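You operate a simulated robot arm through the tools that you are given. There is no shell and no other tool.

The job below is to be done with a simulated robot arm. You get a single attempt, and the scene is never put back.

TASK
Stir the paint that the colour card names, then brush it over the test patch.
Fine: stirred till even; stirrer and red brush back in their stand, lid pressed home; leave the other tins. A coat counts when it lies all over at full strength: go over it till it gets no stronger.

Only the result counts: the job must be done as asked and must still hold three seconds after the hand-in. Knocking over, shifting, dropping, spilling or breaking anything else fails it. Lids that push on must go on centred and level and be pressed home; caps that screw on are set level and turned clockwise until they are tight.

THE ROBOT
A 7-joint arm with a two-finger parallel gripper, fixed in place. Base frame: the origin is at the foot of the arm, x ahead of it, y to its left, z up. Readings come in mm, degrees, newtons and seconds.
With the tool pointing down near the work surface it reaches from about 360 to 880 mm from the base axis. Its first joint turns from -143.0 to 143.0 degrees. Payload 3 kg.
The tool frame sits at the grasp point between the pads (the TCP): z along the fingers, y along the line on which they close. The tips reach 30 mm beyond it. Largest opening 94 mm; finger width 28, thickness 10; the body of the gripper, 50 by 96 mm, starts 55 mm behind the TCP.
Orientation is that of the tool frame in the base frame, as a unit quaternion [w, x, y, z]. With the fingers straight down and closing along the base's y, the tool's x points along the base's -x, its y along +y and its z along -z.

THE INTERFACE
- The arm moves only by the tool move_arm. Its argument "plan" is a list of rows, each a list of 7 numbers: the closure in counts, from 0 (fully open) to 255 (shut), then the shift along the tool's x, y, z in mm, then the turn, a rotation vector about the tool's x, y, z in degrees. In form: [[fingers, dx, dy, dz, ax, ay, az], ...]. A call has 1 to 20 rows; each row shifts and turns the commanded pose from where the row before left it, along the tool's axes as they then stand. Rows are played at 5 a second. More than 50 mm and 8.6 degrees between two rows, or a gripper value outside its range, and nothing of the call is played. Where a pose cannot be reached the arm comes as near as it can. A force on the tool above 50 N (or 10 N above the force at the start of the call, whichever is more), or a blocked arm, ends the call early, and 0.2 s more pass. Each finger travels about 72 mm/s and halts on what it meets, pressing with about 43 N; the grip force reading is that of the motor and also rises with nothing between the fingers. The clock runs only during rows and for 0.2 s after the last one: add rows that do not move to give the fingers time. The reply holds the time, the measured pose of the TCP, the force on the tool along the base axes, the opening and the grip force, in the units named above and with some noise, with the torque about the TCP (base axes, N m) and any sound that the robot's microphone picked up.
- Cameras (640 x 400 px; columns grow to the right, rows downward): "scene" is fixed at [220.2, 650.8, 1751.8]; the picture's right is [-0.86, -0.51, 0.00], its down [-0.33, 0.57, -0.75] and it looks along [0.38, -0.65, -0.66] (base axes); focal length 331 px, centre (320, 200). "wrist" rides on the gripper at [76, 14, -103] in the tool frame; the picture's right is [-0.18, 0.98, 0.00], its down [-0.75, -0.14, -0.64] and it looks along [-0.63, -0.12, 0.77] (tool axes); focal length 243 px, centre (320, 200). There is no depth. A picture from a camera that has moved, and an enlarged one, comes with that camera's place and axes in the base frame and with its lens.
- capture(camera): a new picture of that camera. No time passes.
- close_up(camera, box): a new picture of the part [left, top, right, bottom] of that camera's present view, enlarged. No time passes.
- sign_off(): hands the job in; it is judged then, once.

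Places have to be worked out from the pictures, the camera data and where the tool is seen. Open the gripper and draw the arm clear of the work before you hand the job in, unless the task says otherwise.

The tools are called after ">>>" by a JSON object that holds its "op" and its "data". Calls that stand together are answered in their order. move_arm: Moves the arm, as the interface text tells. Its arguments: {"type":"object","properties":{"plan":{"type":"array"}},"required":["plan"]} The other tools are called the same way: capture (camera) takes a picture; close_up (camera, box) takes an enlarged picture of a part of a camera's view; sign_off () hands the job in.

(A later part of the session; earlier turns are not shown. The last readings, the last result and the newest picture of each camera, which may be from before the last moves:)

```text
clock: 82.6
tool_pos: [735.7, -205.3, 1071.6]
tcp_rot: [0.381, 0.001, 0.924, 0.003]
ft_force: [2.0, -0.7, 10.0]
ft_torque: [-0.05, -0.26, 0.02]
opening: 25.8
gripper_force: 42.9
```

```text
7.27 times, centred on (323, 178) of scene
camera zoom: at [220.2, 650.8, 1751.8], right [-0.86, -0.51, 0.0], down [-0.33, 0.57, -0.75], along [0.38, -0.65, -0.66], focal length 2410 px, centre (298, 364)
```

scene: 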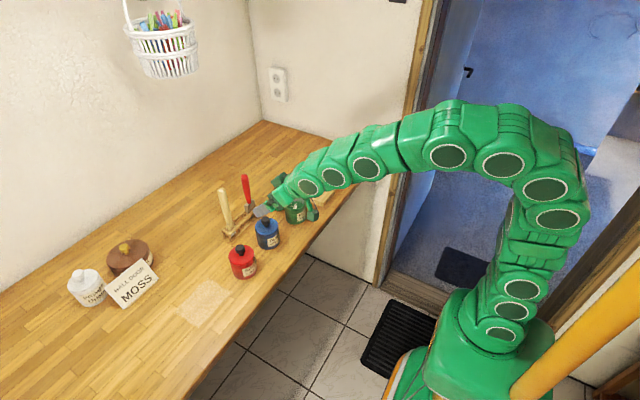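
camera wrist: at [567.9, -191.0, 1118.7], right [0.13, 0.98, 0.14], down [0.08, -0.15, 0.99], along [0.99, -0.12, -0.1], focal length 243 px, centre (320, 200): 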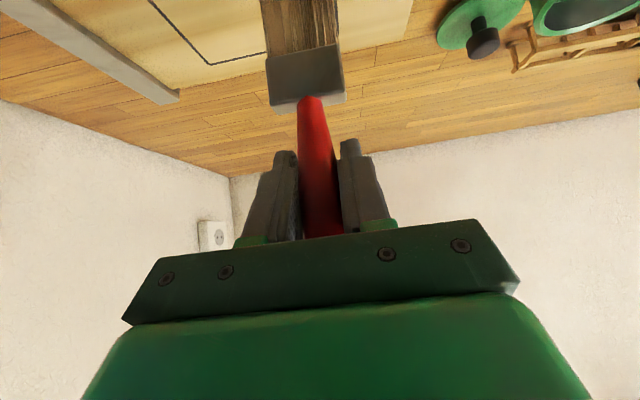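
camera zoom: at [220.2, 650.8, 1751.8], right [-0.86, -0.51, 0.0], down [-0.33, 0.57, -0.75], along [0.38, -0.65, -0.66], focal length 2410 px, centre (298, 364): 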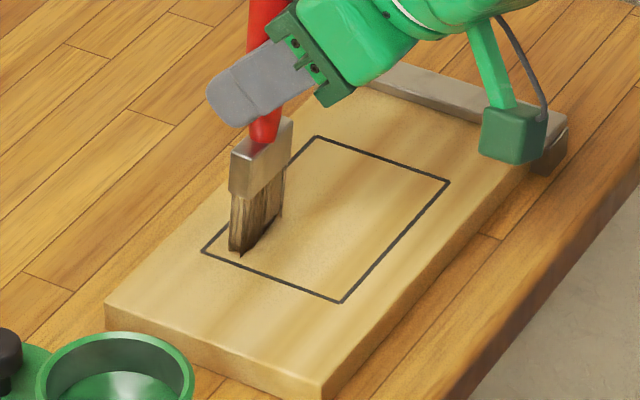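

No mark at all, so the bristles seem not loaded. I lift off and look closely at the bristles.

>>> {"op": "move_arm", "data": {"plan": [[255, -7.07, 0, -7.07, 0, 0, 0], [255, -14.1, 0, -14.1, 0, 0, 0], [255, 0, 0, 0, 0, 0, 0]]}}

>>> {"op": "close_up", "data": {"camera": "wrist", "box": [220, 0, 400, 120]}}

>>> {"op": "close_up", "data": {"camera": "scene", "box": [290, 140, 340, 190]}}

>>> {"op": "close_up", "data": {"camera": "scene", "box": [275, 180, 315, 230]}}

```text
clock: 83.4
tool_pos: [736.3, -205.3, 1103.3]
tcp_rot: [0.381, 0.002, 0.924, 0.003]
ft_force: [0.4, -0.6, -1.1]
ft_torque: [0.01, -0.05, 0.03]
opening: 25.8
gripper_force: 43.6
```

```text
3.33 times, centred on (310, 60) of wrist
camera zoom: at [609.0, -189.8, 1121.5], right [0.13, 0.98, 0.14], down [0.08, -0.15, 0.99], along [0.99, -0.12, -0.1], focal length 809 px, centre (353, 667)
```

zoom: 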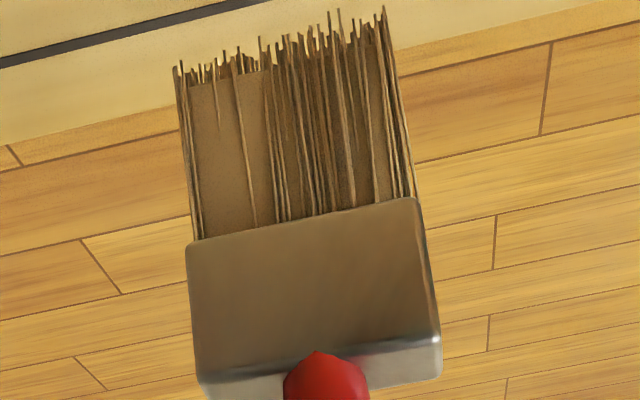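

```text
8.00 times, centred on (315, 165) of scene
camera zoom: at [220.2, 650.8, 1751.8], right [-0.86, -0.51, 0.0], down [-0.33, 0.57, -0.75], along [0.38, -0.65, -0.66], focal length 2651 px, centre (360, 480)
```

zoom: 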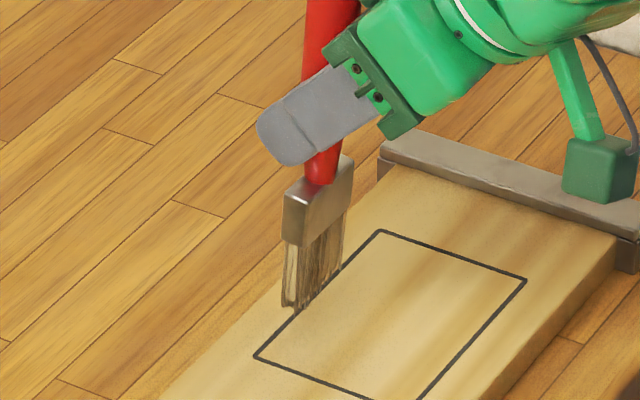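

```text
8.00 times, centred on (295, 205) of scene
camera zoom: at [220.2, 650.8, 1751.8], right [-0.86, -0.51, 0.0], down [-0.33, 0.57, -0.75], along [0.38, -0.65, -0.66], focal length 2651 px, centre (520, 160)
```

zoom: 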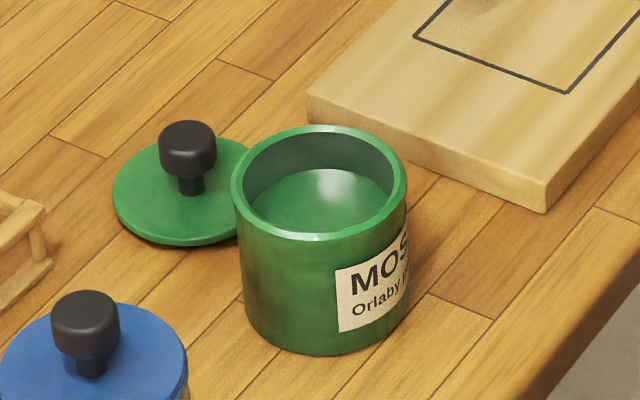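

The bristles are dry, so the dip did not load them. I go back to dip deeper, nearly to the tin's floor, and longer.

>>> {"op": "move_arm", "data": {"plan": [[255, -17.7, 0, -17.7, 0, 0, 0], [255, -15, 0, -15, 0, 0, 0], [255, 0, 36, 0, 0, 0, 0], [255, 0, 36, 0, 0, 0, 0], [255, 0, 36, 0, 0, 0, 0], [255, 0, 36, 0, 0, 0, 0], [255, 0, 37, 0, 0, 0, 0], [255, 14.8, 0, -14.8, 0, 0, 0], [255, 0, 0, 0, 0, 0, 0]]}}

>>> {"op": "close_up", "data": {"camera": "scene", "box": [265, 160, 329, 240]}}

```text
clock: 85.4
tool_pos: [715.6, -25.2, 1149.6]
tcp_rot: [0.382, 0.003, 0.924, 0.002]
ft_force: [0.4, 0.5, -0.9]
ft_torque: [0.06, -0.01, 0.0]
opening: 26.0
gripper_force: 43.0
```

```text
5.00 times, centred on (297, 200) of scene
camera zoom: at [220.2, 650.8, 1751.8], right [-0.86, -0.51, 0.0], down [-0.33, 0.57, -0.75], along [0.38, -0.65, -0.66], focal length 1657 px, centre (435, 200)
```

zoom: 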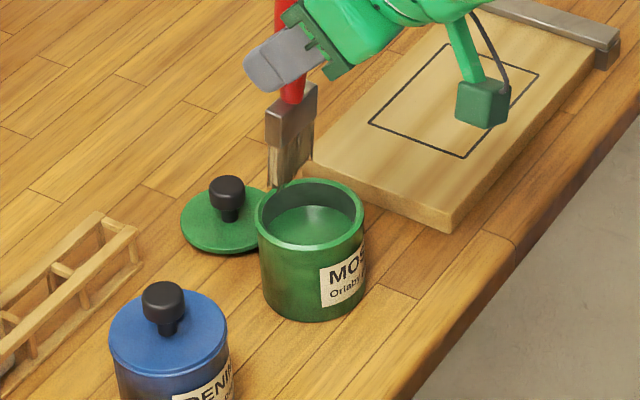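

The brush has turned about 3.6° in the grip (tip toward +x) from the x strokes, so later I'll stroke along y. I turn the tool back by 3.6° to set the brush upright and check.

>>> {"op": "move_arm", "data": {"plan": [[255, 0, 0, 0, 0, 3.6, 0], [255, 0, 0, 0, 0, 0, 0]]}}

>>> {"op": "close_up", "data": {"camera": "scene", "box": [265, 160, 329, 240]}}

```text
clock: 86.0
tool_pos: [714.7, -25.1, 1149.4]
tcp_rot: [0.352, 0.001, 0.936, 0.003]
ft_force: [-1.0, -0.6, -1.1]
ft_torque: [0.0, -0.04, -0.01]
opening: 25.9
gripper_force: 42.9
```

```text
5.00 times, centred on (297, 200) of scene
camera zoom: at [220.2, 650.8, 1751.8], right [-0.86, -0.51, 0.0], down [-0.33, 0.57, -0.75], along [0.38, -0.65, -0.66], focal length 1657 px, centre (435, 200)
```

zoom: 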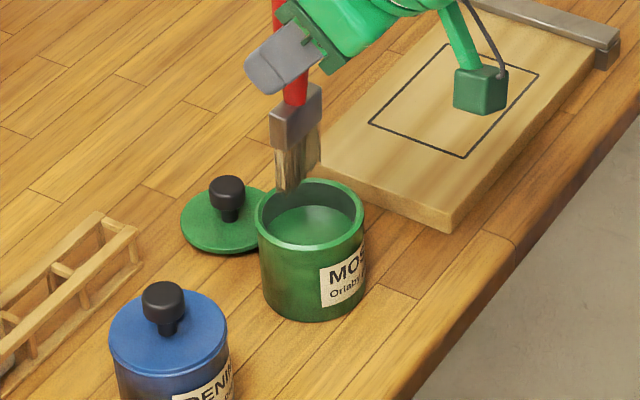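

Upright again. I lower into the paint in steps (mapping adjusted to the 41° tilt).

>>> {"op": "move_arm", "data": {"plan": [[255, 9.9, 0, 11.3, 0, 0, 0], [255, 9.9, 0, 11.3, 0, 0, 0], [255, 9.9, 0, 11.3, 0, 0, 0], [255, 6.6, 0, 7.5, 0, 0, 0], [255, 0, 0, 0, 0, 0, 0]]}}

>>> {"op": "close_up", "data": {"camera": "scene", "box": [275, 180, 315, 230]}}

```text
clock: 87.2
tool_pos: [714.5, -23.8, 1093.5]
tcp_rot: [0.352, 0.002, 0.936, 0.002]
ft_force: [-0.3, 0.2, -0.7]
ft_torque: [0.02, 0.0, -0.02]
opening: 25.6
gripper_force: 43.0
```

```text
8.00 times, centred on (295, 205) of scene
camera zoom: at [220.2, 650.8, 1751.8], right [-0.86, -0.51, 0.0], down [-0.33, 0.57, -0.75], along [0.38, -0.65, -0.66], focal length 2651 px, centre (520, 160)
```

zoom: 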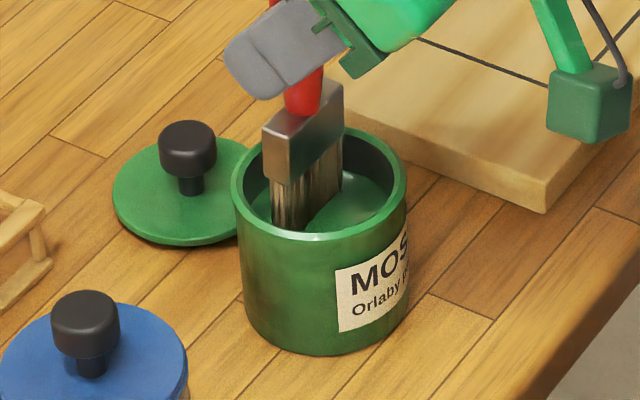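

About 10 mm of the bristles is in the paint. I go 8 mm deeper, carefully, and hold with a small sway.

>>> {"op": "move_arm", "data": {"plan": [[255, 2.0, 0, 2.3, 0, 0, 0], [255, 2.0, 0, 2.3, 0, 0, 0], [255, 1.3, 0, 1.5, 0, 0, 0], [255, 0, 0, 0, 0, 0, 0]]}}

>>> {"op": "close_up", "data": {"camera": "scene", "box": [275, 180, 315, 230]}}

```text
clock: 88.2
tool_pos: [716.1, -24.4, 1087.0]
tcp_rot: [0.354, 0.002, 0.935, 0.003]
ft_force: [0.2, 0.0, -0.5]
ft_torque: [0.01, 0.01, 0.04]
opening: 25.9
gripper_force: 43.3
```

```text
8.00 times, centred on (295, 205) of scene
camera zoom: at [220.2, 650.8, 1751.8], right [-0.86, -0.51, 0.0], down [-0.33, 0.57, -0.75], along [0.38, -0.65, -0.66], focal length 2651 px, centre (520, 160)
```

zoom: 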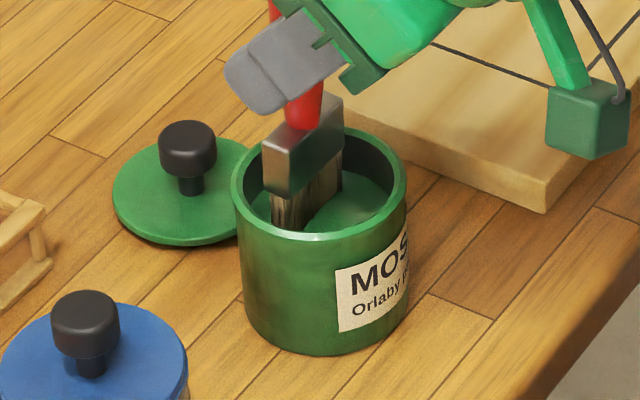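

Still free. I lower a few millimetres more until close to the floor, sway ±4 mm in y, then raise a little and look at the bristles.

>>> {"op": "move_arm", "data": {"plan": [[255, 1.3, 0, 1.5, 0, 0, 0], [255, 1.3, 0, 1.5, 0, 0, 0], [255, 0, 4, 0, 0, 0, 0], [255, 0, -8, 0, 0, 0, 0], [255, 0, 4, 0, 0, 0, 0], [255, 0, 0, 0, 0, 0, 0], [255, 0, 0, 0, 0, 0, 0], [255, 0, 0, 0, 0, 0, 0]]}}

>>> {"op": "close_up", "data": {"camera": "scene", "box": [275, 180, 315, 230]}}

```text
clock: 90.0
tool_pos: [714.7, -24.1, 1082.2]
tcp_rot: [0.353, 0.002, 0.936, 0.002]
ft_force: [0.1, -0.4, -0.5]
ft_torque: [-0.03, -0.02, -0.01]
opening: 25.9
gripper_force: 43.0
```

```text
8.00 times, centred on (295, 205) of scene
camera zoom: at [220.2, 650.8, 1751.8], right [-0.86, -0.51, 0.0], down [-0.33, 0.57, -0.75], along [0.38, -0.65, -0.66], focal length 2651 px, centre (520, 160)
```

zoom: 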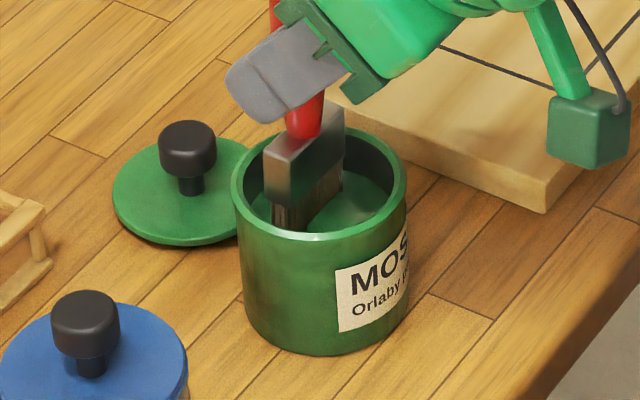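

>>> {"op": "move_arm", "data": {"plan": [[255, -5.3, 0, -6.1, 0, 0, 0], [255, -6.6, 0, -7.5, 0, 0, 0], [255, -7.9, 0, -9.1, 0, 0, 0], [255, -7.9, 0, -9.1, 0, 0, 0], [255, -7.9, 0, -9.1, 0, 0, 0], [255, 0, 0, 0, 0, 0, 0], [255, 0, 0, 0, 0, 0, 0], [255, 0, 0, 0, 0, 0, 0], [255, 0, 0, 0, 0, 0, 0], [255, 0, 0, 0, 0, 0, 0], [255, 0, 0, 0, 0, 0, 0]]}}

>>> {"op": "close_up", "data": {"camera": "scene", "box": [275, 180, 315, 230]}}

>>> {"op": "close_up", "data": {"camera": "wrist", "box": [220, 0, 400, 120]}}

```text
clock: 92.4
tool_pos: [714.4, -24.2, 1137.6]
tcp_rot: [0.353, 0.002, 0.936, 0.003]
ft_force: [0.3, -0.3, -1.1]
ft_torque: [-0.01, -0.01, 0.01]
opening: 25.6
gripper_force: 42.8
```

```text
8.00 times, centred on (295, 205) of scene
camera zoom: at [220.2, 650.8, 1751.8], right [-0.86, -0.51, 0.0], down [-0.33, 0.57, -0.75], along [0.38, -0.65, -0.66], focal length 2651 px, centre (520, 160)
```

zoom: 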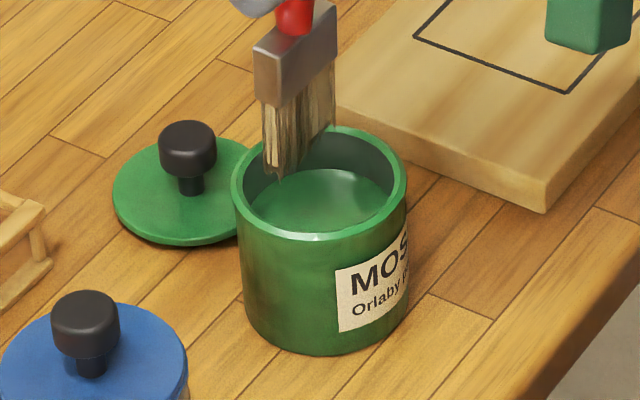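

```text
3.33 times, centred on (310, 60) of wrist
camera zoom: at [589.7, -8.8, 1163.9], right [0.14, 0.98, 0.13], down [0.14, -0.15, 0.98], along [0.98, -0.12, -0.16], focal length 809 px, centre (353, 667)
```

zoom: 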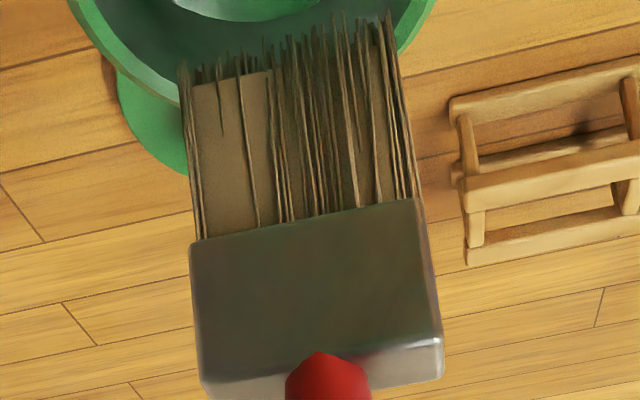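

The bristles' look has not changed, which may just not be shown. I test on the patch again, this time with strokes along y.

>>> {"op": "move_arm", "data": {"plan": [[255, -9.2, 0, -10.5, 0, 0, 0], [255, 0, -36, 0, 0, 0, 0], [255, 0, -36, 0, 0, 0, 0], [255, 0, -37, 0, 0, 0, 0], [255, 0, -37, 0, 0, 0, 0], [255, 0, -37, 0, 0, 0, 0], [255, 15.8, 0, -13.8, 0, 0, 0], [255, 16.5, 0, 18.8, 0, 0, 0], [255, 16.5, 0, 18.8, 0, 0, 0], [255, 9.9, 0, 11.3, 0, 0, 0], [255, 0, 0, 0, 0, 0, 0]]}}

```text
clock: 94.8
tool_pos: [695.6, -208.9, 1083.8]
tcp_rot: [0.352, 0.002, 0.936, 0.003]
ft_force: [0.2, 0.0, -0.3]
ft_torque: [0.02, -0.04, -0.01]
opening: 25.7
gripper_force: 43.7
```

>>> {"op": "move_arm", "data": {"plan": [[255, 3.3, 0, 3.76, 0, 0, 0], [255, 2.6, 0, 3.0, 0, 0, 0], [255, 0.66, 0, 0.75, 0, 0, 0], [255, 0.66, 0, 0.75, 0, 0, 0], [255, 0, 0, 0, 0, 0, 0]]}}

>>> {"op": "close_up", "data": {"camera": "scene", "box": [295, 150, 351, 205]}}

```text
clock: 96.0
tool_pos: [694.5, -206.1, 1072.9]
tcp_rot: [0.352, 0.001, 0.936, 0.003]
ft_force: [0.6, -0.6, -0.1]
ft_torque: [0.01, -0.04, -0.01]
opening: 25.8
gripper_force: 42.9
```

```text
7.27 times, centred on (323, 178) of scene
camera zoom: at [220.2, 650.8, 1751.8], right [-0.86, -0.51, 0.0], down [-0.33, 0.57, -0.75], along [0.38, -0.65, -0.66], focal length 2410 px, centre (298, 364)
```

zoom: 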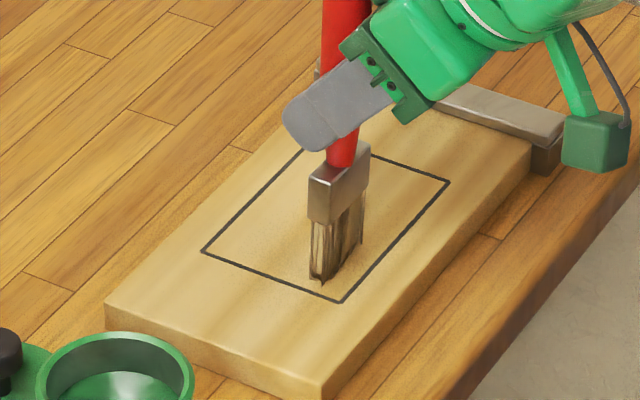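

>>> {"op": "move_arm", "data": {"plan": [[255, 0.66, 0, 0.75, 0, 0, 0], [255, 0.66, 0, 0.75, 0, 0, 0], [255, 0, 0, 0, 0, 0, 0]]}}

```text
clock: 96.8
tool_pos: [694.2, -208.7, 1073.3]
tcp_rot: [0.355, 0.002, 0.935, 0.002]
ft_force: [-0.9, 2.4, 22.9]
ft_torque: [-0.06, 0.05, 0.03]
opening: 26.0
gripper_force: 42.9
```

Contact at about 23 N. I stroke along -y 40 mm and look.

>>> {"op": "move_arm", "data": {"plan": [[255, 0, -8, 0, 0, 0, 0], [255, 0, -8, 0, 0, 0, 0], [255, 0, -8, 0, 0, 0, 0], [255, 0, -8, 0, 0, 0, 0], [255, 0, -8, 0, 0, 0, 0], [255, 0, 0, 0, 0, 0, 0]]}}

>>> {"op": "close_up", "data": {"camera": "scene", "box": [295, 150, 351, 205]}}

```text
clock: 98.2
tool_pos: [693.3, -247.6, 1071.3]
tcp_rot: [0.353, 0.002, 0.936, 0.002]
ft_force: [2.3, 6.2, 21.4]
ft_torque: [0.44, -0.33, 0.03]
opening: 26.0
gripper_force: 43.1
```

```text
7.27 times, centred on (323, 178) of scene
camera zoom: at [220.2, 650.8, 1751.8], right [-0.86, -0.51, 0.0], down [-0.33, 0.57, -0.75], along [0.38, -0.65, -0.66], focal length 2410 px, centre (298, 364)
```

zoom: 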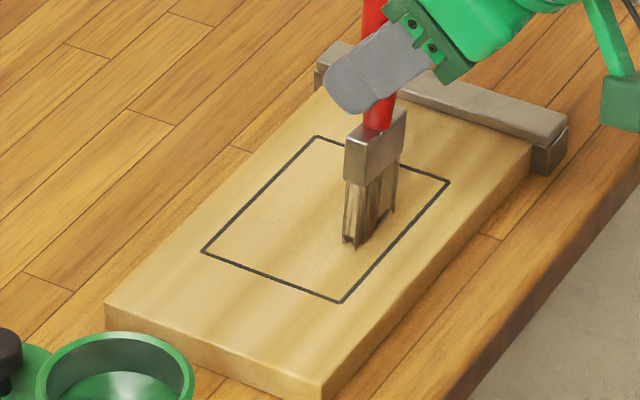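

No clear mark yet. A first pass may be faint, so I lift off and look very closely at the patch and the bristles.

>>> {"op": "move_arm", "data": {"plan": [[255, -6.6, 0, -7.5, 0, 0, 0], [255, -16.5, 0, -18.8, 0, 0, 0], [255, -16.5, 0, -18.8, 0, 0, 0], [255, 0, 0, 0, 0, 0, 0]]}}

>>> {"op": "close_up", "data": {"camera": "scene", "box": [305, 155, 349, 195]}}

>>> {"op": "close_up", "data": {"camera": "wrist", "box": [130, 0, 400, 120]}}

>>> {"op": "close_up", "data": {"camera": "scene", "box": [280, 195, 310, 220]}}

```text
clock: 99.2
tool_pos: [694.0, -248.1, 1130.9]
tcp_rot: [0.352, 0.001, 0.936, 0.004]
ft_force: [0.3, 1.4, -0.6]
ft_torque: [-0.02, 0.03, 0.0]
opening: 25.9
gripper_force: 43.3
```

```text
10.00 times, centred on (327, 175) of scene
camera zoom: at [220.2, 650.8, 1751.8], right [-0.86, -0.51, 0.0], down [-0.33, 0.57, -0.75], along [0.38, -0.65, -0.66], focal length 3314 px, centre (250, 450)
```

zoom: 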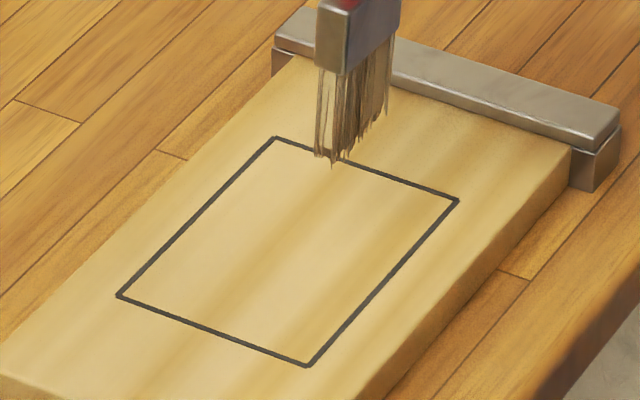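

```text
2.37 times, centred on (265, 60) of wrist
camera zoom: at [568.4, -232.7, 1157.1], right [0.14, 0.98, 0.13], down [0.14, -0.15, 0.98], along [0.98, -0.12, -0.16], focal length 575 px, centre (450, 532)
```

zoom: 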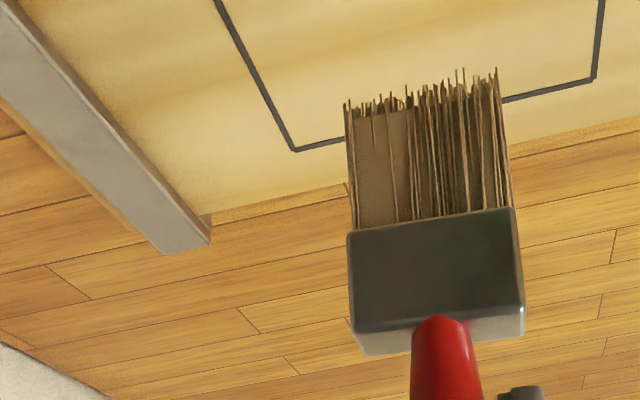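

```text
16.00 times, centred on (295, 208) of scene
camera zoom: at [220.2, 650.8, 1751.8], right [-0.86, -0.51, 0.0], down [-0.33, 0.57, -0.75], along [0.38, -0.65, -0.66], focal length 5303 px, centre (720, 80)
```

zoom: 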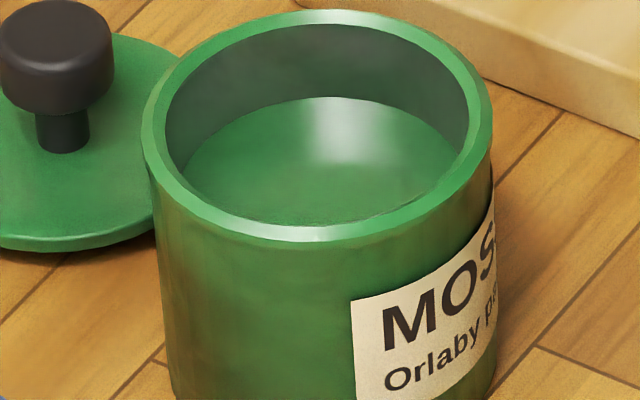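

The bristles and the patch are both still dry. I return to the tin for the deepest dip possible, down to light floor contact, with some sway.

>>> {"op": "move_arm", "data": {"plan": [[255, -13.2, 0, -15, 0, 0, 0], [255, 0, 37, 0, 0, 0, 0], [255, 0, 37, 0, 0, 0, 0], [255, 0, 37, 0, 0, 0, 0], [255, 0, 37, 0, 0, 0, 0], [255, 0, 37, 0, 0, 0, 0], [255, 0, 38, 0, 0, 0, 0], [255, -15.4, 0, 13.5, 0, 0, 0], [255, 0, 0, 0, 0, 0, 0]]}}

>>> {"op": "close_up", "data": {"camera": "scene", "box": [265, 160, 329, 240]}}

```text
clock: 101.2
tool_pos: [715.5, -25.0, 1152.7]
tcp_rot: [0.352, 0.002, 0.936, 0.003]
ft_force: [-0.2, -0.1, -0.1]
ft_torque: [-0.01, 0.04, 0.01]
opening: 26.1
gripper_force: 43.3
```

```text
5.00 times, centred on (297, 200) of scene
camera zoom: at [220.2, 650.8, 1751.8], right [-0.86, -0.51, 0.0], down [-0.33, 0.57, -0.75], along [0.38, -0.65, -0.66], focal length 1657 px, centre (435, 200)
```

zoom: 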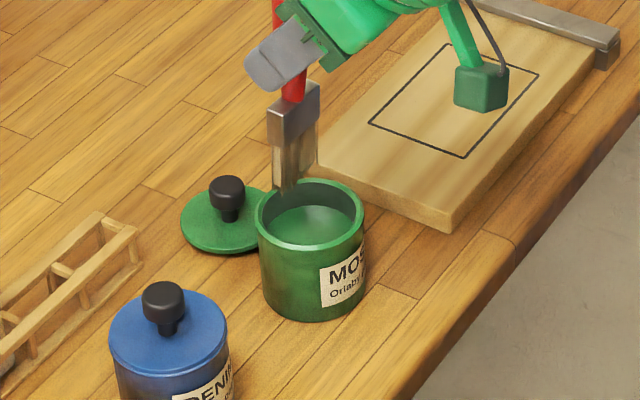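

>>> {"op": "move_arm", "data": {"plan": [[255, 2.2, 0, -2, 0, 0, 0], [255, 9.9, 0, 11.3, 0, 0, 0], [255, 9.9, 0, 11.3, 0, 0, 0], [255, 9.9, 0, 11.3, 0, 0, 0], [255, 9.9, 0, 11.3, 0, 0, 0], [255, 4.6, 0, 5.3, 0, 0, 0], [255, 0, 0, 0, 0, 0, 0]]}}

>>> {"op": "close_up", "data": {"camera": "scene", "box": [275, 180, 315, 230]}}

```text
clock: 102.8
tool_pos: [712.2, -25.4, 1085.7]
tcp_rot: [0.353, 0.001, 0.936, 0.003]
ft_force: [0.8, -0.5, -0.8]
ft_torque: [-0.01, 0.01, 0.01]
opening: 25.8
gripper_force: 43.6
```

```text
8.00 times, centred on (295, 205) of scene
camera zoom: at [220.2, 650.8, 1751.8], right [-0.86, -0.51, 0.0], down [-0.33, 0.57, -0.75], along [0.38, -0.65, -0.66], focal length 2651 px, centre (520, 160)
```

zoom: 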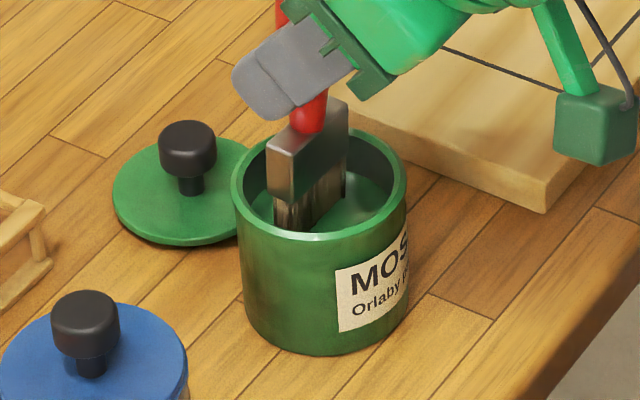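

>>> {"op": "move_arm", "data": {"plan": [[255, 1.0, 0, 1.13, 0, 0, 0], [255, 1.0, 0, 1.13, 0, 0, 0], [255, 1.0, 0, 1.13, 0, 0, 0], [255, 1.0, 0, 1.13, 0, 0, 0], [255, 0, 0, 0, 0, 0, 0]]}}

```text
clock: 104.0
tool_pos: [711.0, -23.7, 1081.0]
tcp_rot: [0.354, 0.002, 0.935, 0.004]
ft_force: [1.8, 2.1, 16.8]
ft_torque: [-0.08, -0.22, 0.04]
opening: 25.8
gripper_force: 43.5
```

Floor contact (17 N) at TCP z 1081. I ease 1 mm, sway in both directions and hold, then lift and look.

>>> {"op": "move_arm", "data": {"plan": [[255, -1.0, 0, -1.1, 0, 0, 0], [255, 0, 4, 0, 0, 0, 0], [255, 0, -8, 0, 0, 0, 0], [255, 0, 8, 0, 0, 0, 0], [255, 0, -8, 0, 0, 0, 0], [255, 0, 4, 0, 0, 0, 0], [255, -6, 0, 5.3, 0, 0, 0], [255, 6, 0, -5.3, 0, 0, 0], [255, 0, 0, 0, 0, 0, 0], [255, 0, 0, 0, 0, 0, 0], [255, 0, 0, 0, 0, 0, 0], [255, -6.6, 0, -7.5, 0, 0, 0], [255, -6.6, 0, -7.5, 0, 0, 0], [255, -9.9, 0, -11.3, 0, 0, 0], [255, -9.9, 0, -11.3, 0, 0, 0], [255, 0, 0, 0, 0, 0, 0], [255, 0, 0, 0, 0, 0, 0]]}}

>>> {"op": "close_up", "data": {"camera": "scene", "box": [275, 180, 315, 230]}}

>>> {"op": "close_up", "data": {"camera": "wrist", "box": [220, 0, 400, 120]}}

```text
clock: 107.6
tool_pos: [713.7, -24.2, 1130.6]
tcp_rot: [0.352, 0.002, 0.936, 0.003]
ft_force: [-0.9, 0.2, -1.1]
ft_torque: [-0.02, 0.0, 0.02]
opening: 25.8
gripper_force: 43.1
```

```text
8.00 times, centred on (295, 205) of scene
camera zoom: at [220.2, 650.8, 1751.8], right [-0.86, -0.51, 0.0], down [-0.33, 0.57, -0.75], along [0.38, -0.65, -0.66], focal length 2651 px, centre (520, 160)
```

zoom: 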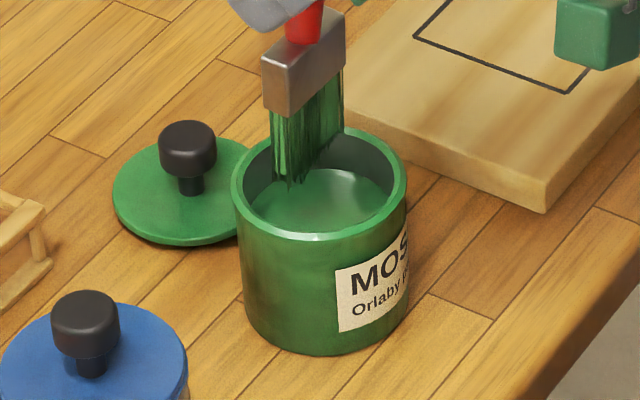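

```text
3.33 times, centred on (310, 60) of wrist
camera zoom: at [586.4, -9.8, 1157.2], right [0.14, 0.98, 0.13], down [0.14, -0.15, 0.98], along [0.98, -0.12, -0.16], focal length 809 px, centre (353, 667)
```

zoom: 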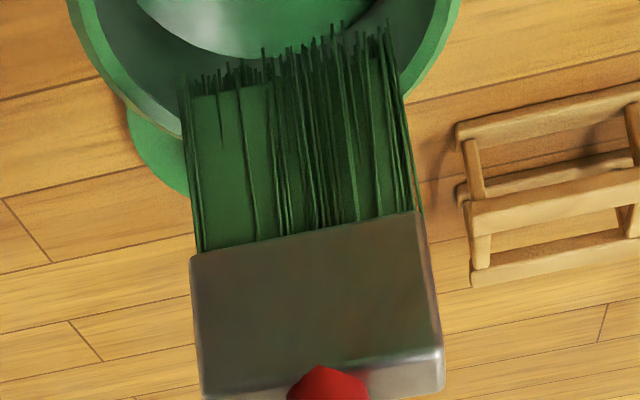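

The bristles are green now; it needed the full depth. I wait for drips above the tin, then carry the brush to the patch corner.

>>> {"op": "move_arm", "data": {"plan": [[255, 0, 0, 0, 0, 0, 0], [255, 0, 0, 0, 0, 0, 0], [255, 0, 0, 0, 0, 0, 0], [255, 0, 0, 0, 0, 0, 0], [255, 0, 0, 0, 0, 0, 0], [255, 0, 0, 0, 0, 0, 0], [255, 0, 0, 0, 0, 0, 0], [255, 0, 0, 0, 0, 0, 0], [255, -13.2, 0, -15, 0, 0, 0], [255, 0, -36, 0, 0, 0, 0], [255, 0, -37, 0, 0, 0, 0], [255, 0, -37, 0, 0, 0, 0], [255, 0, -37, 0, 0, 0, 0], [255, 0, -37, 0, 0, 0, 0], [255, 15, 0, -13.2, 0, 0, 0], [255, 16.5, 0, 18.8, 0, 0, 0], [255, 16.5, 0, 18.8, 0, 0, 0], [255, 9.9, 0, 11.3, 0, 0, 0], [255, 0, 0, 0, 0, 0, 0]]}}

>>> {"op": "close_up", "data": {"camera": "scene", "box": [265, 145, 361, 225]}}

```text
clock: 111.6
tool_pos: [692.4, -207.2, 1084.7]
tcp_rot: [0.352, 0.001, 0.936, 0.003]
ft_force: [-0.1, -0.4, -0.9]
ft_torque: [0.03, 0.0, -0.02]
opening: 25.9
gripper_force: 43.5
```

```text
5.00 times, centred on (313, 185) of scene
camera zoom: at [220.2, 650.8, 1751.8], right [-0.86, -0.51, 0.0], down [-0.33, 0.57, -0.75], along [0.38, -0.65, -0.66], focal length 1657 px, centre (355, 275)
```

zoom: 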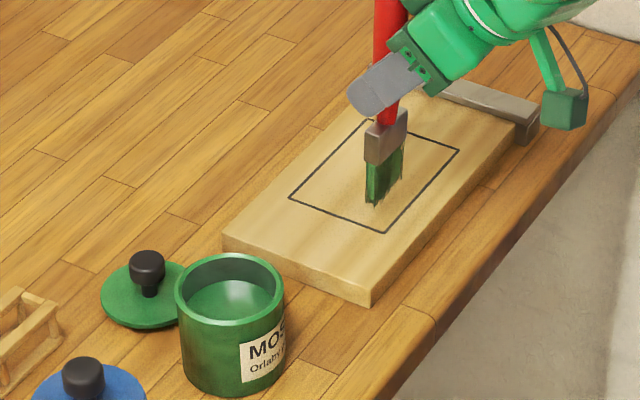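

No drips anywhere. I lower to light contact.

>>> {"op": "move_arm", "data": {"plan": [[255, 3.3, 0, 3.76, 0, 0, 0], [255, 3.3, 0, 3.76, 0, 0, 0], [255, 0.66, 0, 0.75, 0, 0, 0], [255, 0.66, 0, 0.75, 0, 0, 0], [255, 0, 0, 0, 0, 0, 0]]}}

>>> {"op": "close_up", "data": {"camera": "scene", "box": [295, 150, 351, 205]}}

```text
clock: 112.8
tool_pos: [693.2, -207.5, 1072.6]
tcp_rot: [0.352, 0.002, 0.936, 0.003]
ft_force: [-0.6, 0.6, -0.8]
ft_torque: [0.03, -0.02, -0.01]
opening: 25.8
gripper_force: 43.1
```

```text
7.27 times, centred on (323, 178) of scene
camera zoom: at [220.2, 650.8, 1751.8], right [-0.86, -0.51, 0.0], down [-0.33, 0.57, -0.75], along [0.38, -0.65, -0.66], focal length 2410 px, centre (298, 364)
```

zoom: 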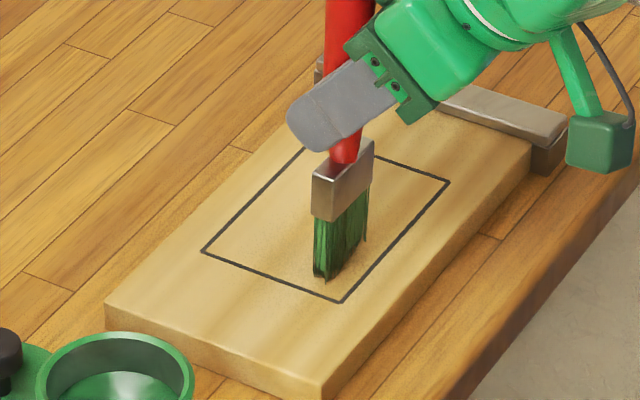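

Just above contact; the bristle line sits at about x 698, y -190…-234, i.e. offset (+4,-4) from the TCP. I start at the corner, press lightly and stroke along -y.

>>> {"op": "move_arm", "data": {"plan": [[255, 4.5, 4.5, -4.0, 0, 0, 0], [255, 0.66, 0, 0.75, 0, 0, 0], [255, 0.4, 0, 0.45, 0, 0, 0], [255, 0, 0, 0, 0, 0, 0]]}}

```text
clock: 113.8
tool_pos: [686.1, -203.5, 1070.6]
tcp_rot: [0.352, 0.002, 0.936, 0.003]
ft_force: [0.5, 0.7, -0.7]
ft_torque: [0.02, -0.03, -0.03]
opening: 25.8
gripper_force: 42.4
```

>>> {"op": "move_arm", "data": {"plan": [[255, 0.66, 0, 0.75, 0, 0, 0], [255, 0.4, 0, 0.45, 0, 0, 0], [255, 0, 0, 0, 0, 0, 0]]}}

>>> {"op": "close_up", "data": {"camera": "scene", "box": [295, 150, 351, 205]}}

```text
clock: 114.6
tool_pos: [687.2, -204.4, 1070.0]
tcp_rot: [0.354, 0.002, 0.935, 0.002]
ft_force: [0.2, 1.8, 10.1]
ft_torque: [-0.08, -0.05, 0.0]
opening: 26.0
gripper_force: 43.4
```

```text
7.27 times, centred on (323, 178) of scene
camera zoom: at [220.2, 650.8, 1751.8], right [-0.86, -0.51, 0.0], down [-0.33, 0.57, -0.75], along [0.38, -0.65, -0.66], focal length 2410 px, centre (298, 364)
```

zoom: 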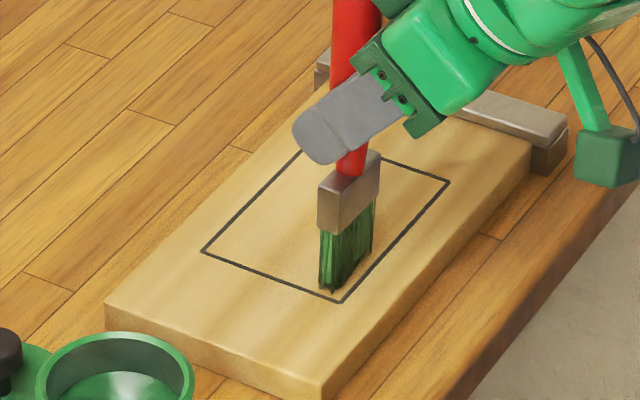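

10 N of contact. I stroke along -y for 82 mm.

>>> {"op": "move_arm", "data": {"plan": [[255, 0, -8, 0, 0, 0, 0], [255, 0, -12, 0, 0, 0, 0], [255, 0, -12, 0, 0, 0, 0], [255, 0, -12, 0, 0, 0, 0], [255, 0, -12, 0, 0, 0, 0], [255, 0, -12, 0, 0, 0, 0], [255, 0, -14, 0, 0, 0, 0], [255, 0, 0, 0, 0, 0, 0]]}}

>>> {"op": "close_up", "data": {"camera": "scene", "box": [295, 150, 351, 205]}}

```text
clock: 116.4
tool_pos: [685.2, -285.8, 1069.4]
tcp_rot: [0.353, 0.002, 0.936, 0.002]
ft_force: [0.3, 12.6, 36.4]
ft_torque: [0.95, -0.13, 0.03]
opening: 26.1
gripper_force: 42.8
```

```text
7.27 times, centred on (323, 178) of scene
camera zoom: at [220.2, 650.8, 1751.8], right [-0.86, -0.51, 0.0], down [-0.33, 0.57, -0.75], along [0.38, -0.65, -0.66], focal length 2410 px, centre (298, 364)
```

zoom: 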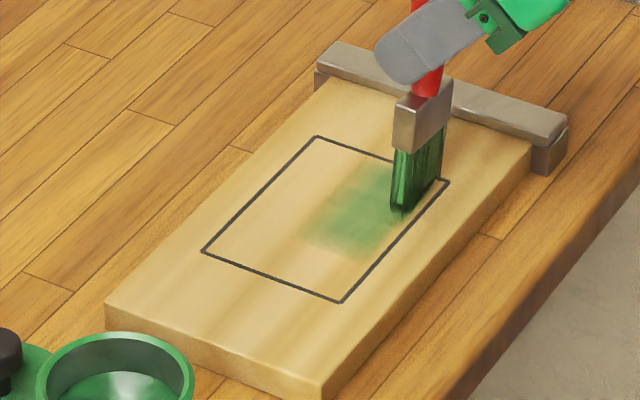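

The paint goes on when pressed firmly (about 20–35 N). The board has not moved. I stroke back along +y, lowering slightly to hold the pressure.

>>> {"op": "move_arm", "data": {"plan": [[255, 0, 10, 0, 0, 0, 0], [255, 0.15, 12, 0.17, 0, 0, 0], [255, 0.15, 12, 0.17, 0, 0, 0], [255, 0.15, 12, 0.17, 0, 0, 0], [255, 0.15, 12, 0.17, 0, 0, 0], [255, 0.15, 12, 0.17, 0, 0, 0], [255, 0.15, 12, 0.17, 0, 0, 0], [255, 0, 0, 0, 0, 0, 0]]}}

>>> {"op": "close_up", "data": {"camera": "scene", "box": [295, 150, 351, 205]}}

```text
clock: 118.2
tool_pos: [687.1, -201.6, 1068.9]
tcp_rot: [0.353, 0.002, 0.936, 0.003]
ft_force: [1.3, -0.3, -1.6]
ft_torque: [-0.01, 0.04, 0.01]
opening: 25.9
gripper_force: 42.9
```

```text
7.27 times, centred on (323, 178) of scene
camera zoom: at [220.2, 650.8, 1751.8], right [-0.86, -0.51, 0.0], down [-0.33, 0.57, -0.75], along [0.38, -0.65, -0.66], focal length 2410 px, centre (298, 364)
```

zoom: 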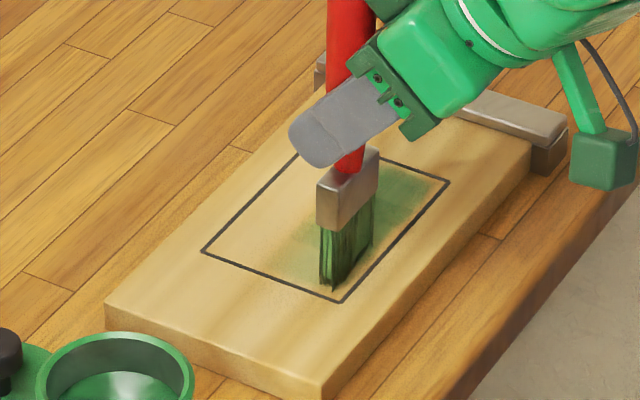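

Contact was lost because the brush slides a little in the grip above about 30 N. I level the tool's y axis (0.5° about x) and find about 20 N again.

>>> {"op": "move_arm", "data": {"plan": [[255, -0.66, 0, -0.75, 0.5, 0, 0], [255, 0.66, 0, 0.75, 0, 0, 0], [255, 0.66, 0, 0.75, 0, 0, 0], [255, 0, 0, 0, 0, 0, 0]]}}

```text
clock: 119.2
tool_pos: [686.1, -204.6, 1068.3]
tcp_rot: [0.353, 0.003, 0.935, -0.002]
ft_force: [-0.7, -3.2, 12.1]
ft_torque: [-0.09, 0.03, 0.03]
opening: 25.8
gripper_force: 42.5
```

>>> {"op": "move_arm", "data": {"plan": [[255, 0.5, 0, 0.57, 0, 0, 0], [255, 0, -12, 0, 0, 0, 0], [255, 0, -12, 0, 0, 0, 0], [255, 0, -12, 0, 0, 0, 0], [255, 0, -12, 0, 0, 0, 0], [255, 0, -12, 0, 0, 0, 0], [255, 0, -12, 0, 0, 0, 0], [255, 0, -12, 0, 0, 0, 0], [255, 0, 0, 0, 0, 0, 0]]}}

>>> {"op": "close_up", "data": {"camera": "scene", "box": [295, 150, 351, 205]}}

```text
clock: 121.2
tool_pos: [685.7, -288.4, 1067.5]
tcp_rot: [0.353, 0.003, 0.936, -0.001]
ft_force: [0.9, 14.3, 39.3]
ft_torque: [0.93, -0.26, 0.11]
opening: 25.6
gripper_force: 43.0
```

```text
7.27 times, centred on (323, 178) of scene
camera zoom: at [220.2, 650.8, 1751.8], right [-0.86, -0.51, 0.0], down [-0.33, 0.57, -0.75], along [0.38, -0.65, -0.66], focal length 2410 px, centre (298, 364)
```

zoom: 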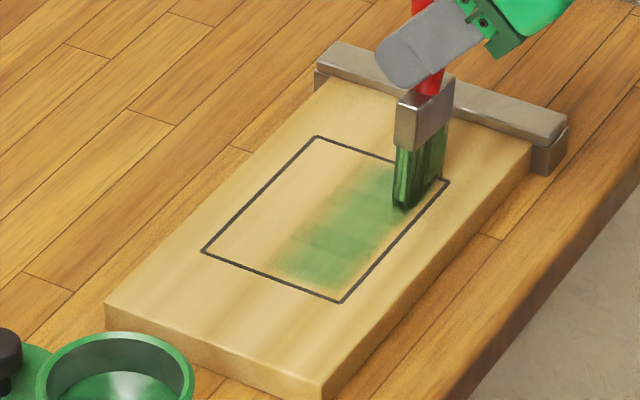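

A green band now spans the patch along y. The force climbs by about 25 N towards the -y end, so I'll grade the height along the stroke. I move over 15 mm in x and stroke back.

>>> {"op": "move_arm", "data": {"plan": [[255, -11.6, 0, 9.6, 0, 0, 0], [255, 0.1, 12, 0.12, 0, 0, 0], [255, 0.13, 12, 0.15, 0, 0, 0], [255, 0.13, 12, 0.15, 0, 0, 0], [255, 0.13, 12, 0.15, 0, 0, 0], [255, 0.13, 12, 0.15, 0, 0, 0], [255, 0.13, 12, 0.15, 0, 0, 0], [255, 0.13, 14, 0.15, 0, 0, 0], [255, 0, 0, 0, 0, 0, 0]]}}

>>> {"op": "close_up", "data": {"camera": "scene", "box": [295, 150, 351, 205]}}

```text
clock: 123.2
tool_pos: [701.6, -202.8, 1065.9]
tcp_rot: [0.353, 0.003, 0.936, -0.001]
ft_force: [0.4, 0.6, -0.8]
ft_torque: [0.0, 0.04, -0.01]
opening: 25.8
gripper_force: 42.8
```

```text
7.27 times, centred on (323, 178) of scene
camera zoom: at [220.2, 650.8, 1751.8], right [-0.86, -0.51, 0.0], down [-0.33, 0.57, -0.75], along [0.38, -0.65, -0.66], focal length 2410 px, centre (298, 364)
```

zoom: 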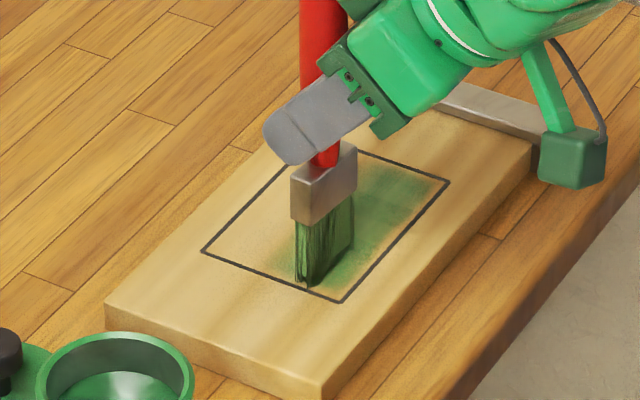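

Contact faded toward the near end. I press to about 15–20 N here, then stroke -y with a slight rise to keep the force level.

>>> {"op": "move_arm", "data": {"plan": [[255, 0.66, 3, 0.75, 0, 0, 0], [255, 0.66, 0, 0.75, 0, 0, 0], [255, 0, 0, 0, 0, 0, 0]]}}

```text
clock: 124.0
tool_pos: [701.8, -198.7, 1063.7]
tcp_rot: [0.353, 0.003, 0.936, -0.001]
ft_force: [0.7, 1.0, 0.8]
ft_torque: [0.08, -0.01, -0.01]
opening: 26.1
gripper_force: 43.1
```

>>> {"op": "move_arm", "data": {"plan": [[255, 0.66, 0, 0.75, 0, 0, 0], [255, 0.66, 0, 0.75, 0, 0, 0], [255, 0, 0, 0, 0, 0, 0]]}}

>>> {"op": "close_up", "data": {"camera": "scene", "box": [295, 150, 351, 205]}}

>>> {"op": "capture", "data": {"camera": "wrist"}}

```text
clock: 124.8
tool_pos: [701.1, -199.0, 1063.3]
tcp_rot: [0.355, 0.004, 0.935, -0.002]
ft_force: [3.3, 6.1, 33.3]
ft_torque: [0.0, -0.33, 0.04]
opening: 25.9
gripper_force: 42.4
```

```text
7.27 times, centred on (323, 178) of scene
camera zoom: at [220.2, 650.8, 1751.8], right [-0.86, -0.51, 0.0], down [-0.33, 0.57, -0.75], along [0.38, -0.65, -0.66], focal length 2410 px, centre (298, 364)
```

zoom: 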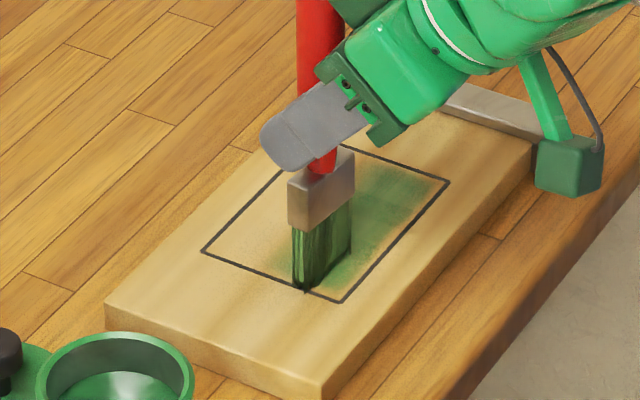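

```text
taken
camera wrist: at [576.4, -183.2, 1089.0], right [0.15, 0.98, 0.12], down [0.14, -0.14, 0.98], along [0.98, -0.13, -0.16], focal length 243 px, centre (320, 200)
```

wrist: 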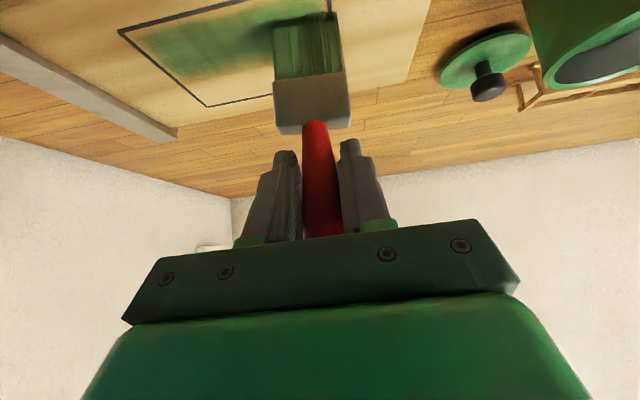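

The brush has slid up about 11 mm in the grip in all, still well held. I ease to about 20 N and stroke -y, rising slightly along the way.

>>> {"op": "move_arm", "data": {"plan": [[255, -0.66, 0, -0.75, 0, 0, 0], [255, -0.1, -12, -0.11, 0, 0, 0], [255, -0.1, -12, -0.11, 0, 0, 0], [255, -0.1, -12, -0.11, 0, 0, 0], [255, -0.1, -12, -0.11, 0, 0, 0], [255, -0.1, -12, -0.11, 0, 0, 0], [255, -0.1, -12, -0.11, 0, 0, 0], [255, -0.1, -16, -0.11, 0, 0, 0], [255, 0, 0, 0, 0, 0, 0]]}}

>>> {"op": "close_up", "data": {"camera": "scene", "box": [295, 150, 351, 205]}}

```text
clock: 126.8
tool_pos: [699.0, -287.2, 1063.2]
tcp_rot: [0.351, 0.004, 0.936, -0.002]
ft_force: [-1.0, 2.1, 4.5]
ft_torque: [0.07, 0.08, 0.0]
opening: 25.8
gripper_force: 42.8
```

```text
7.27 times, centred on (323, 178) of scene
camera zoom: at [220.2, 650.8, 1751.8], right [-0.86, -0.51, 0.0], down [-0.33, 0.57, -0.75], along [0.38, -0.65, -0.66], focal length 2410 px, centre (298, 364)
```

zoom: 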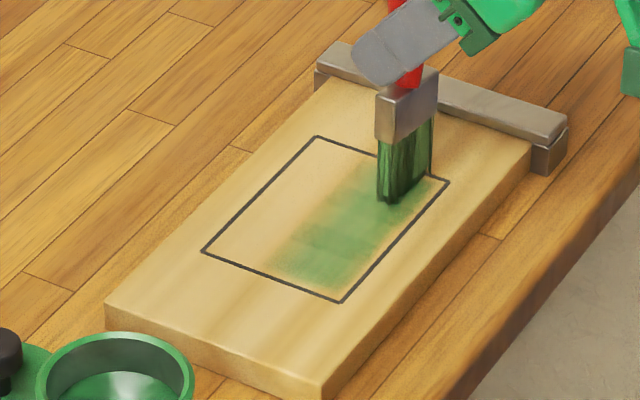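

That stroke was too light to add much. I hop to the far side (x about 752) and stroke there to see how wide a band each stroke lays.

>>> {"op": "move_arm", "data": {"plan": [[255, -2.6, 0, -3, 0, 0, 0], [255, -20, 0, 17.5, 0, 0, 0], [255, -20, 0, 17.5, 0, 0, 0], [255, 2, 0, 2.25, 0, 0, 0], [255, 0.66, 0, 0.75, 0, 0, 0], [255, 0, 0, 0, 0, 0, 0]]}}

```text
clock: 128.2
tool_pos: [753.9, -286.5, 1062.2]
tcp_rot: [0.353, 0.004, 0.936, -0.002]
ft_force: [0.0, -0.1, 0.3]
ft_torque: [0.02, -0.02, 0.01]
opening: 25.6
gripper_force: 43.4
```

>>> {"op": "move_arm", "data": {"plan": [[255, 0.66, 0, 0.75, 0, 0, 0], [255, 0.66, 0, 0.75, 0, 0, 0], [255, 0, 0, 0, 0, 0, 0]]}}

```text
clock: 129.0
tool_pos: [754.6, -287.3, 1063.2]
tcp_rot: [0.354, 0.004, 0.935, -0.003]
ft_force: [1.2, 2.3, 14.0]
ft_torque: [0.1, -0.22, 0.03]
opening: 25.6
gripper_force: 42.8
```

>>> {"op": "move_arm", "data": {"plan": [[255, 0.5, 0, 0.57, 0, 0, 0], [255, 0.1, 12, 0.11, 0, 0, 0], [255, 0.1, 12, 0.11, 0, 0, 0], [255, 0.1, 12, 0.11, 0, 0, 0], [255, 0.1, 12, 0.11, 0, 0, 0], [255, 0.1, 12, 0.11, 0, 0, 0], [255, 0.1, 12, 0.11, 0, 0, 0], [255, 0.1, 14, 0.11, 0, 0, 0], [255, 0, 0, 0, 0, 0, 0]]}}

>>> {"op": "close_up", "data": {"camera": "scene", "box": [295, 150, 351, 205]}}

```text
clock: 131.0
tool_pos: [754.6, -201.7, 1061.0]
tcp_rot: [0.353, 0.003, 0.936, -0.001]
ft_force: [0.2, -14.0, 45.4]
ft_torque: [-0.82, -0.33, -0.06]
opening: 26.3
gripper_force: 42.9
```

```text
7.27 times, centred on (323, 178) of scene
camera zoom: at [220.2, 650.8, 1751.8], right [-0.86, -0.51, 0.0], down [-0.33, 0.57, -0.75], along [0.38, -0.65, -0.66], focal length 2410 px, centre (298, 364)
```

zoom: 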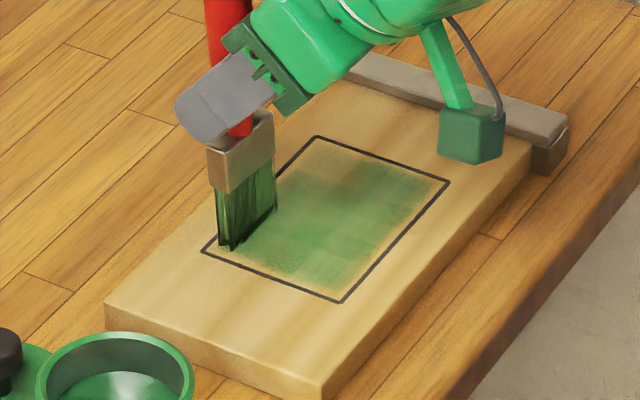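

Good cover now over most of the patch; 45 N is too much, so I ease and stroke back along -y on this side.

>>> {"op": "move_arm", "data": {"plan": [[255, -0.8, 2, -0.9, 0, 0, 0], [255, 0, -12, 0, 0, 0, 0], [255, 0, -12, 0, 0, 0, 0], [255, 0, -12, 0, 0, 0, 0], [255, 0, -12, 0, 0, 0, 0], [255, 0, -12, 0, 0, 0, 0], [255, 0, -12, 0, 0, 0, 0], [255, 0, -16, 0, 0, 0, 0], [255, 0, 0, 0, 0, 0, 0]]}}

>>> {"op": "close_up", "data": {"camera": "scene", "box": [295, 150, 351, 205]}}

```text
clock: 133.0
tool_pos: [752.9, -285.4, 1059.6]
tcp_rot: [0.352, 0.002, 0.936, -0.001]
ft_force: [-1.2, -0.1, -0.7]
ft_torque: [-0.01, 0.06, 0.01]
opening: 25.5
gripper_force: 42.8
```

```text
7.27 times, centred on (323, 178) of scene
camera zoom: at [220.2, 650.8, 1751.8], right [-0.86, -0.51, 0.0], down [-0.33, 0.57, -0.75], along [0.38, -0.65, -0.66], focal length 2410 px, centre (298, 364)
```

zoom: 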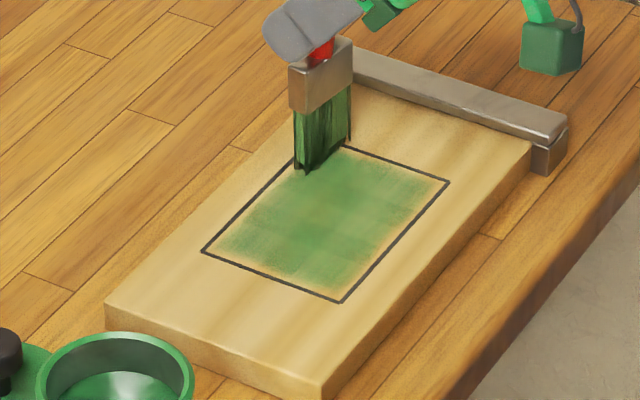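

The whole patch has a thin coat except a narrow rim. I go over it again, starting with the far-x edge: shift to x about 766, y about -292 and press.

>>> {"op": "move_arm", "data": {"plan": [[255, -9.8, -7, 8.6, 0, 0, 0], [255, 0.66, 0, 0.75, 0, 0, 0], [255, 0, 0, 0, 0, 0, 0]]}}

>>> {"op": "capture", "data": {"camera": "wrist"}}

```text
clock: 133.8
tool_pos: [767.1, -294.3, 1059.9]
tcp_rot: [0.352, 0.003, 0.936, -0.001]
ft_force: [0.3, 0.0, -0.3]
ft_torque: [0.0, -0.01, -0.03]
opening: 25.7
gripper_force: 43.3
```

```text
taken
camera wrist: at [641.4, -278.0, 1086.2], right [0.14, 0.98, 0.12], down [0.14, -0.14, 0.98], along [0.98, -0.12, -0.16], focal length 243 px, centre (320, 200)
```

wrist: 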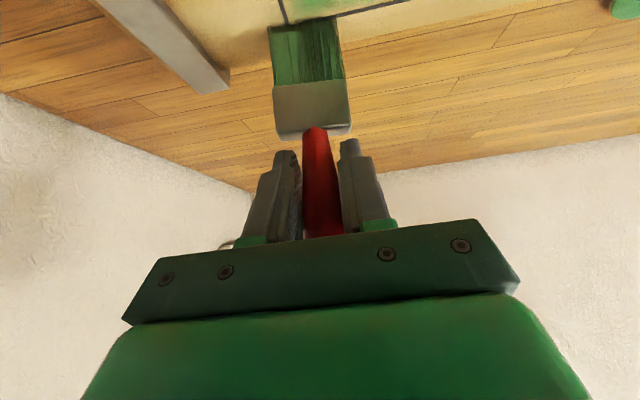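

>>> {"op": "move_arm", "data": {"plan": [[255, 0.66, 0, 0.75, 0, 0, 0], [255, 0.66, 0, 0.75, 0, 0, 0], [255, 0, 0, 0, 0, 0, 0]]}}

```text
clock: 134.6
tool_pos: [768.2, -294.8, 1059.6]
tcp_rot: [0.353, 0.004, 0.935, -0.002]
ft_force: [2.3, 4.5, 21.8]
ft_torque: [0.21, -0.38, 0.05]
opening: 25.8
gripper_force: 42.5
```

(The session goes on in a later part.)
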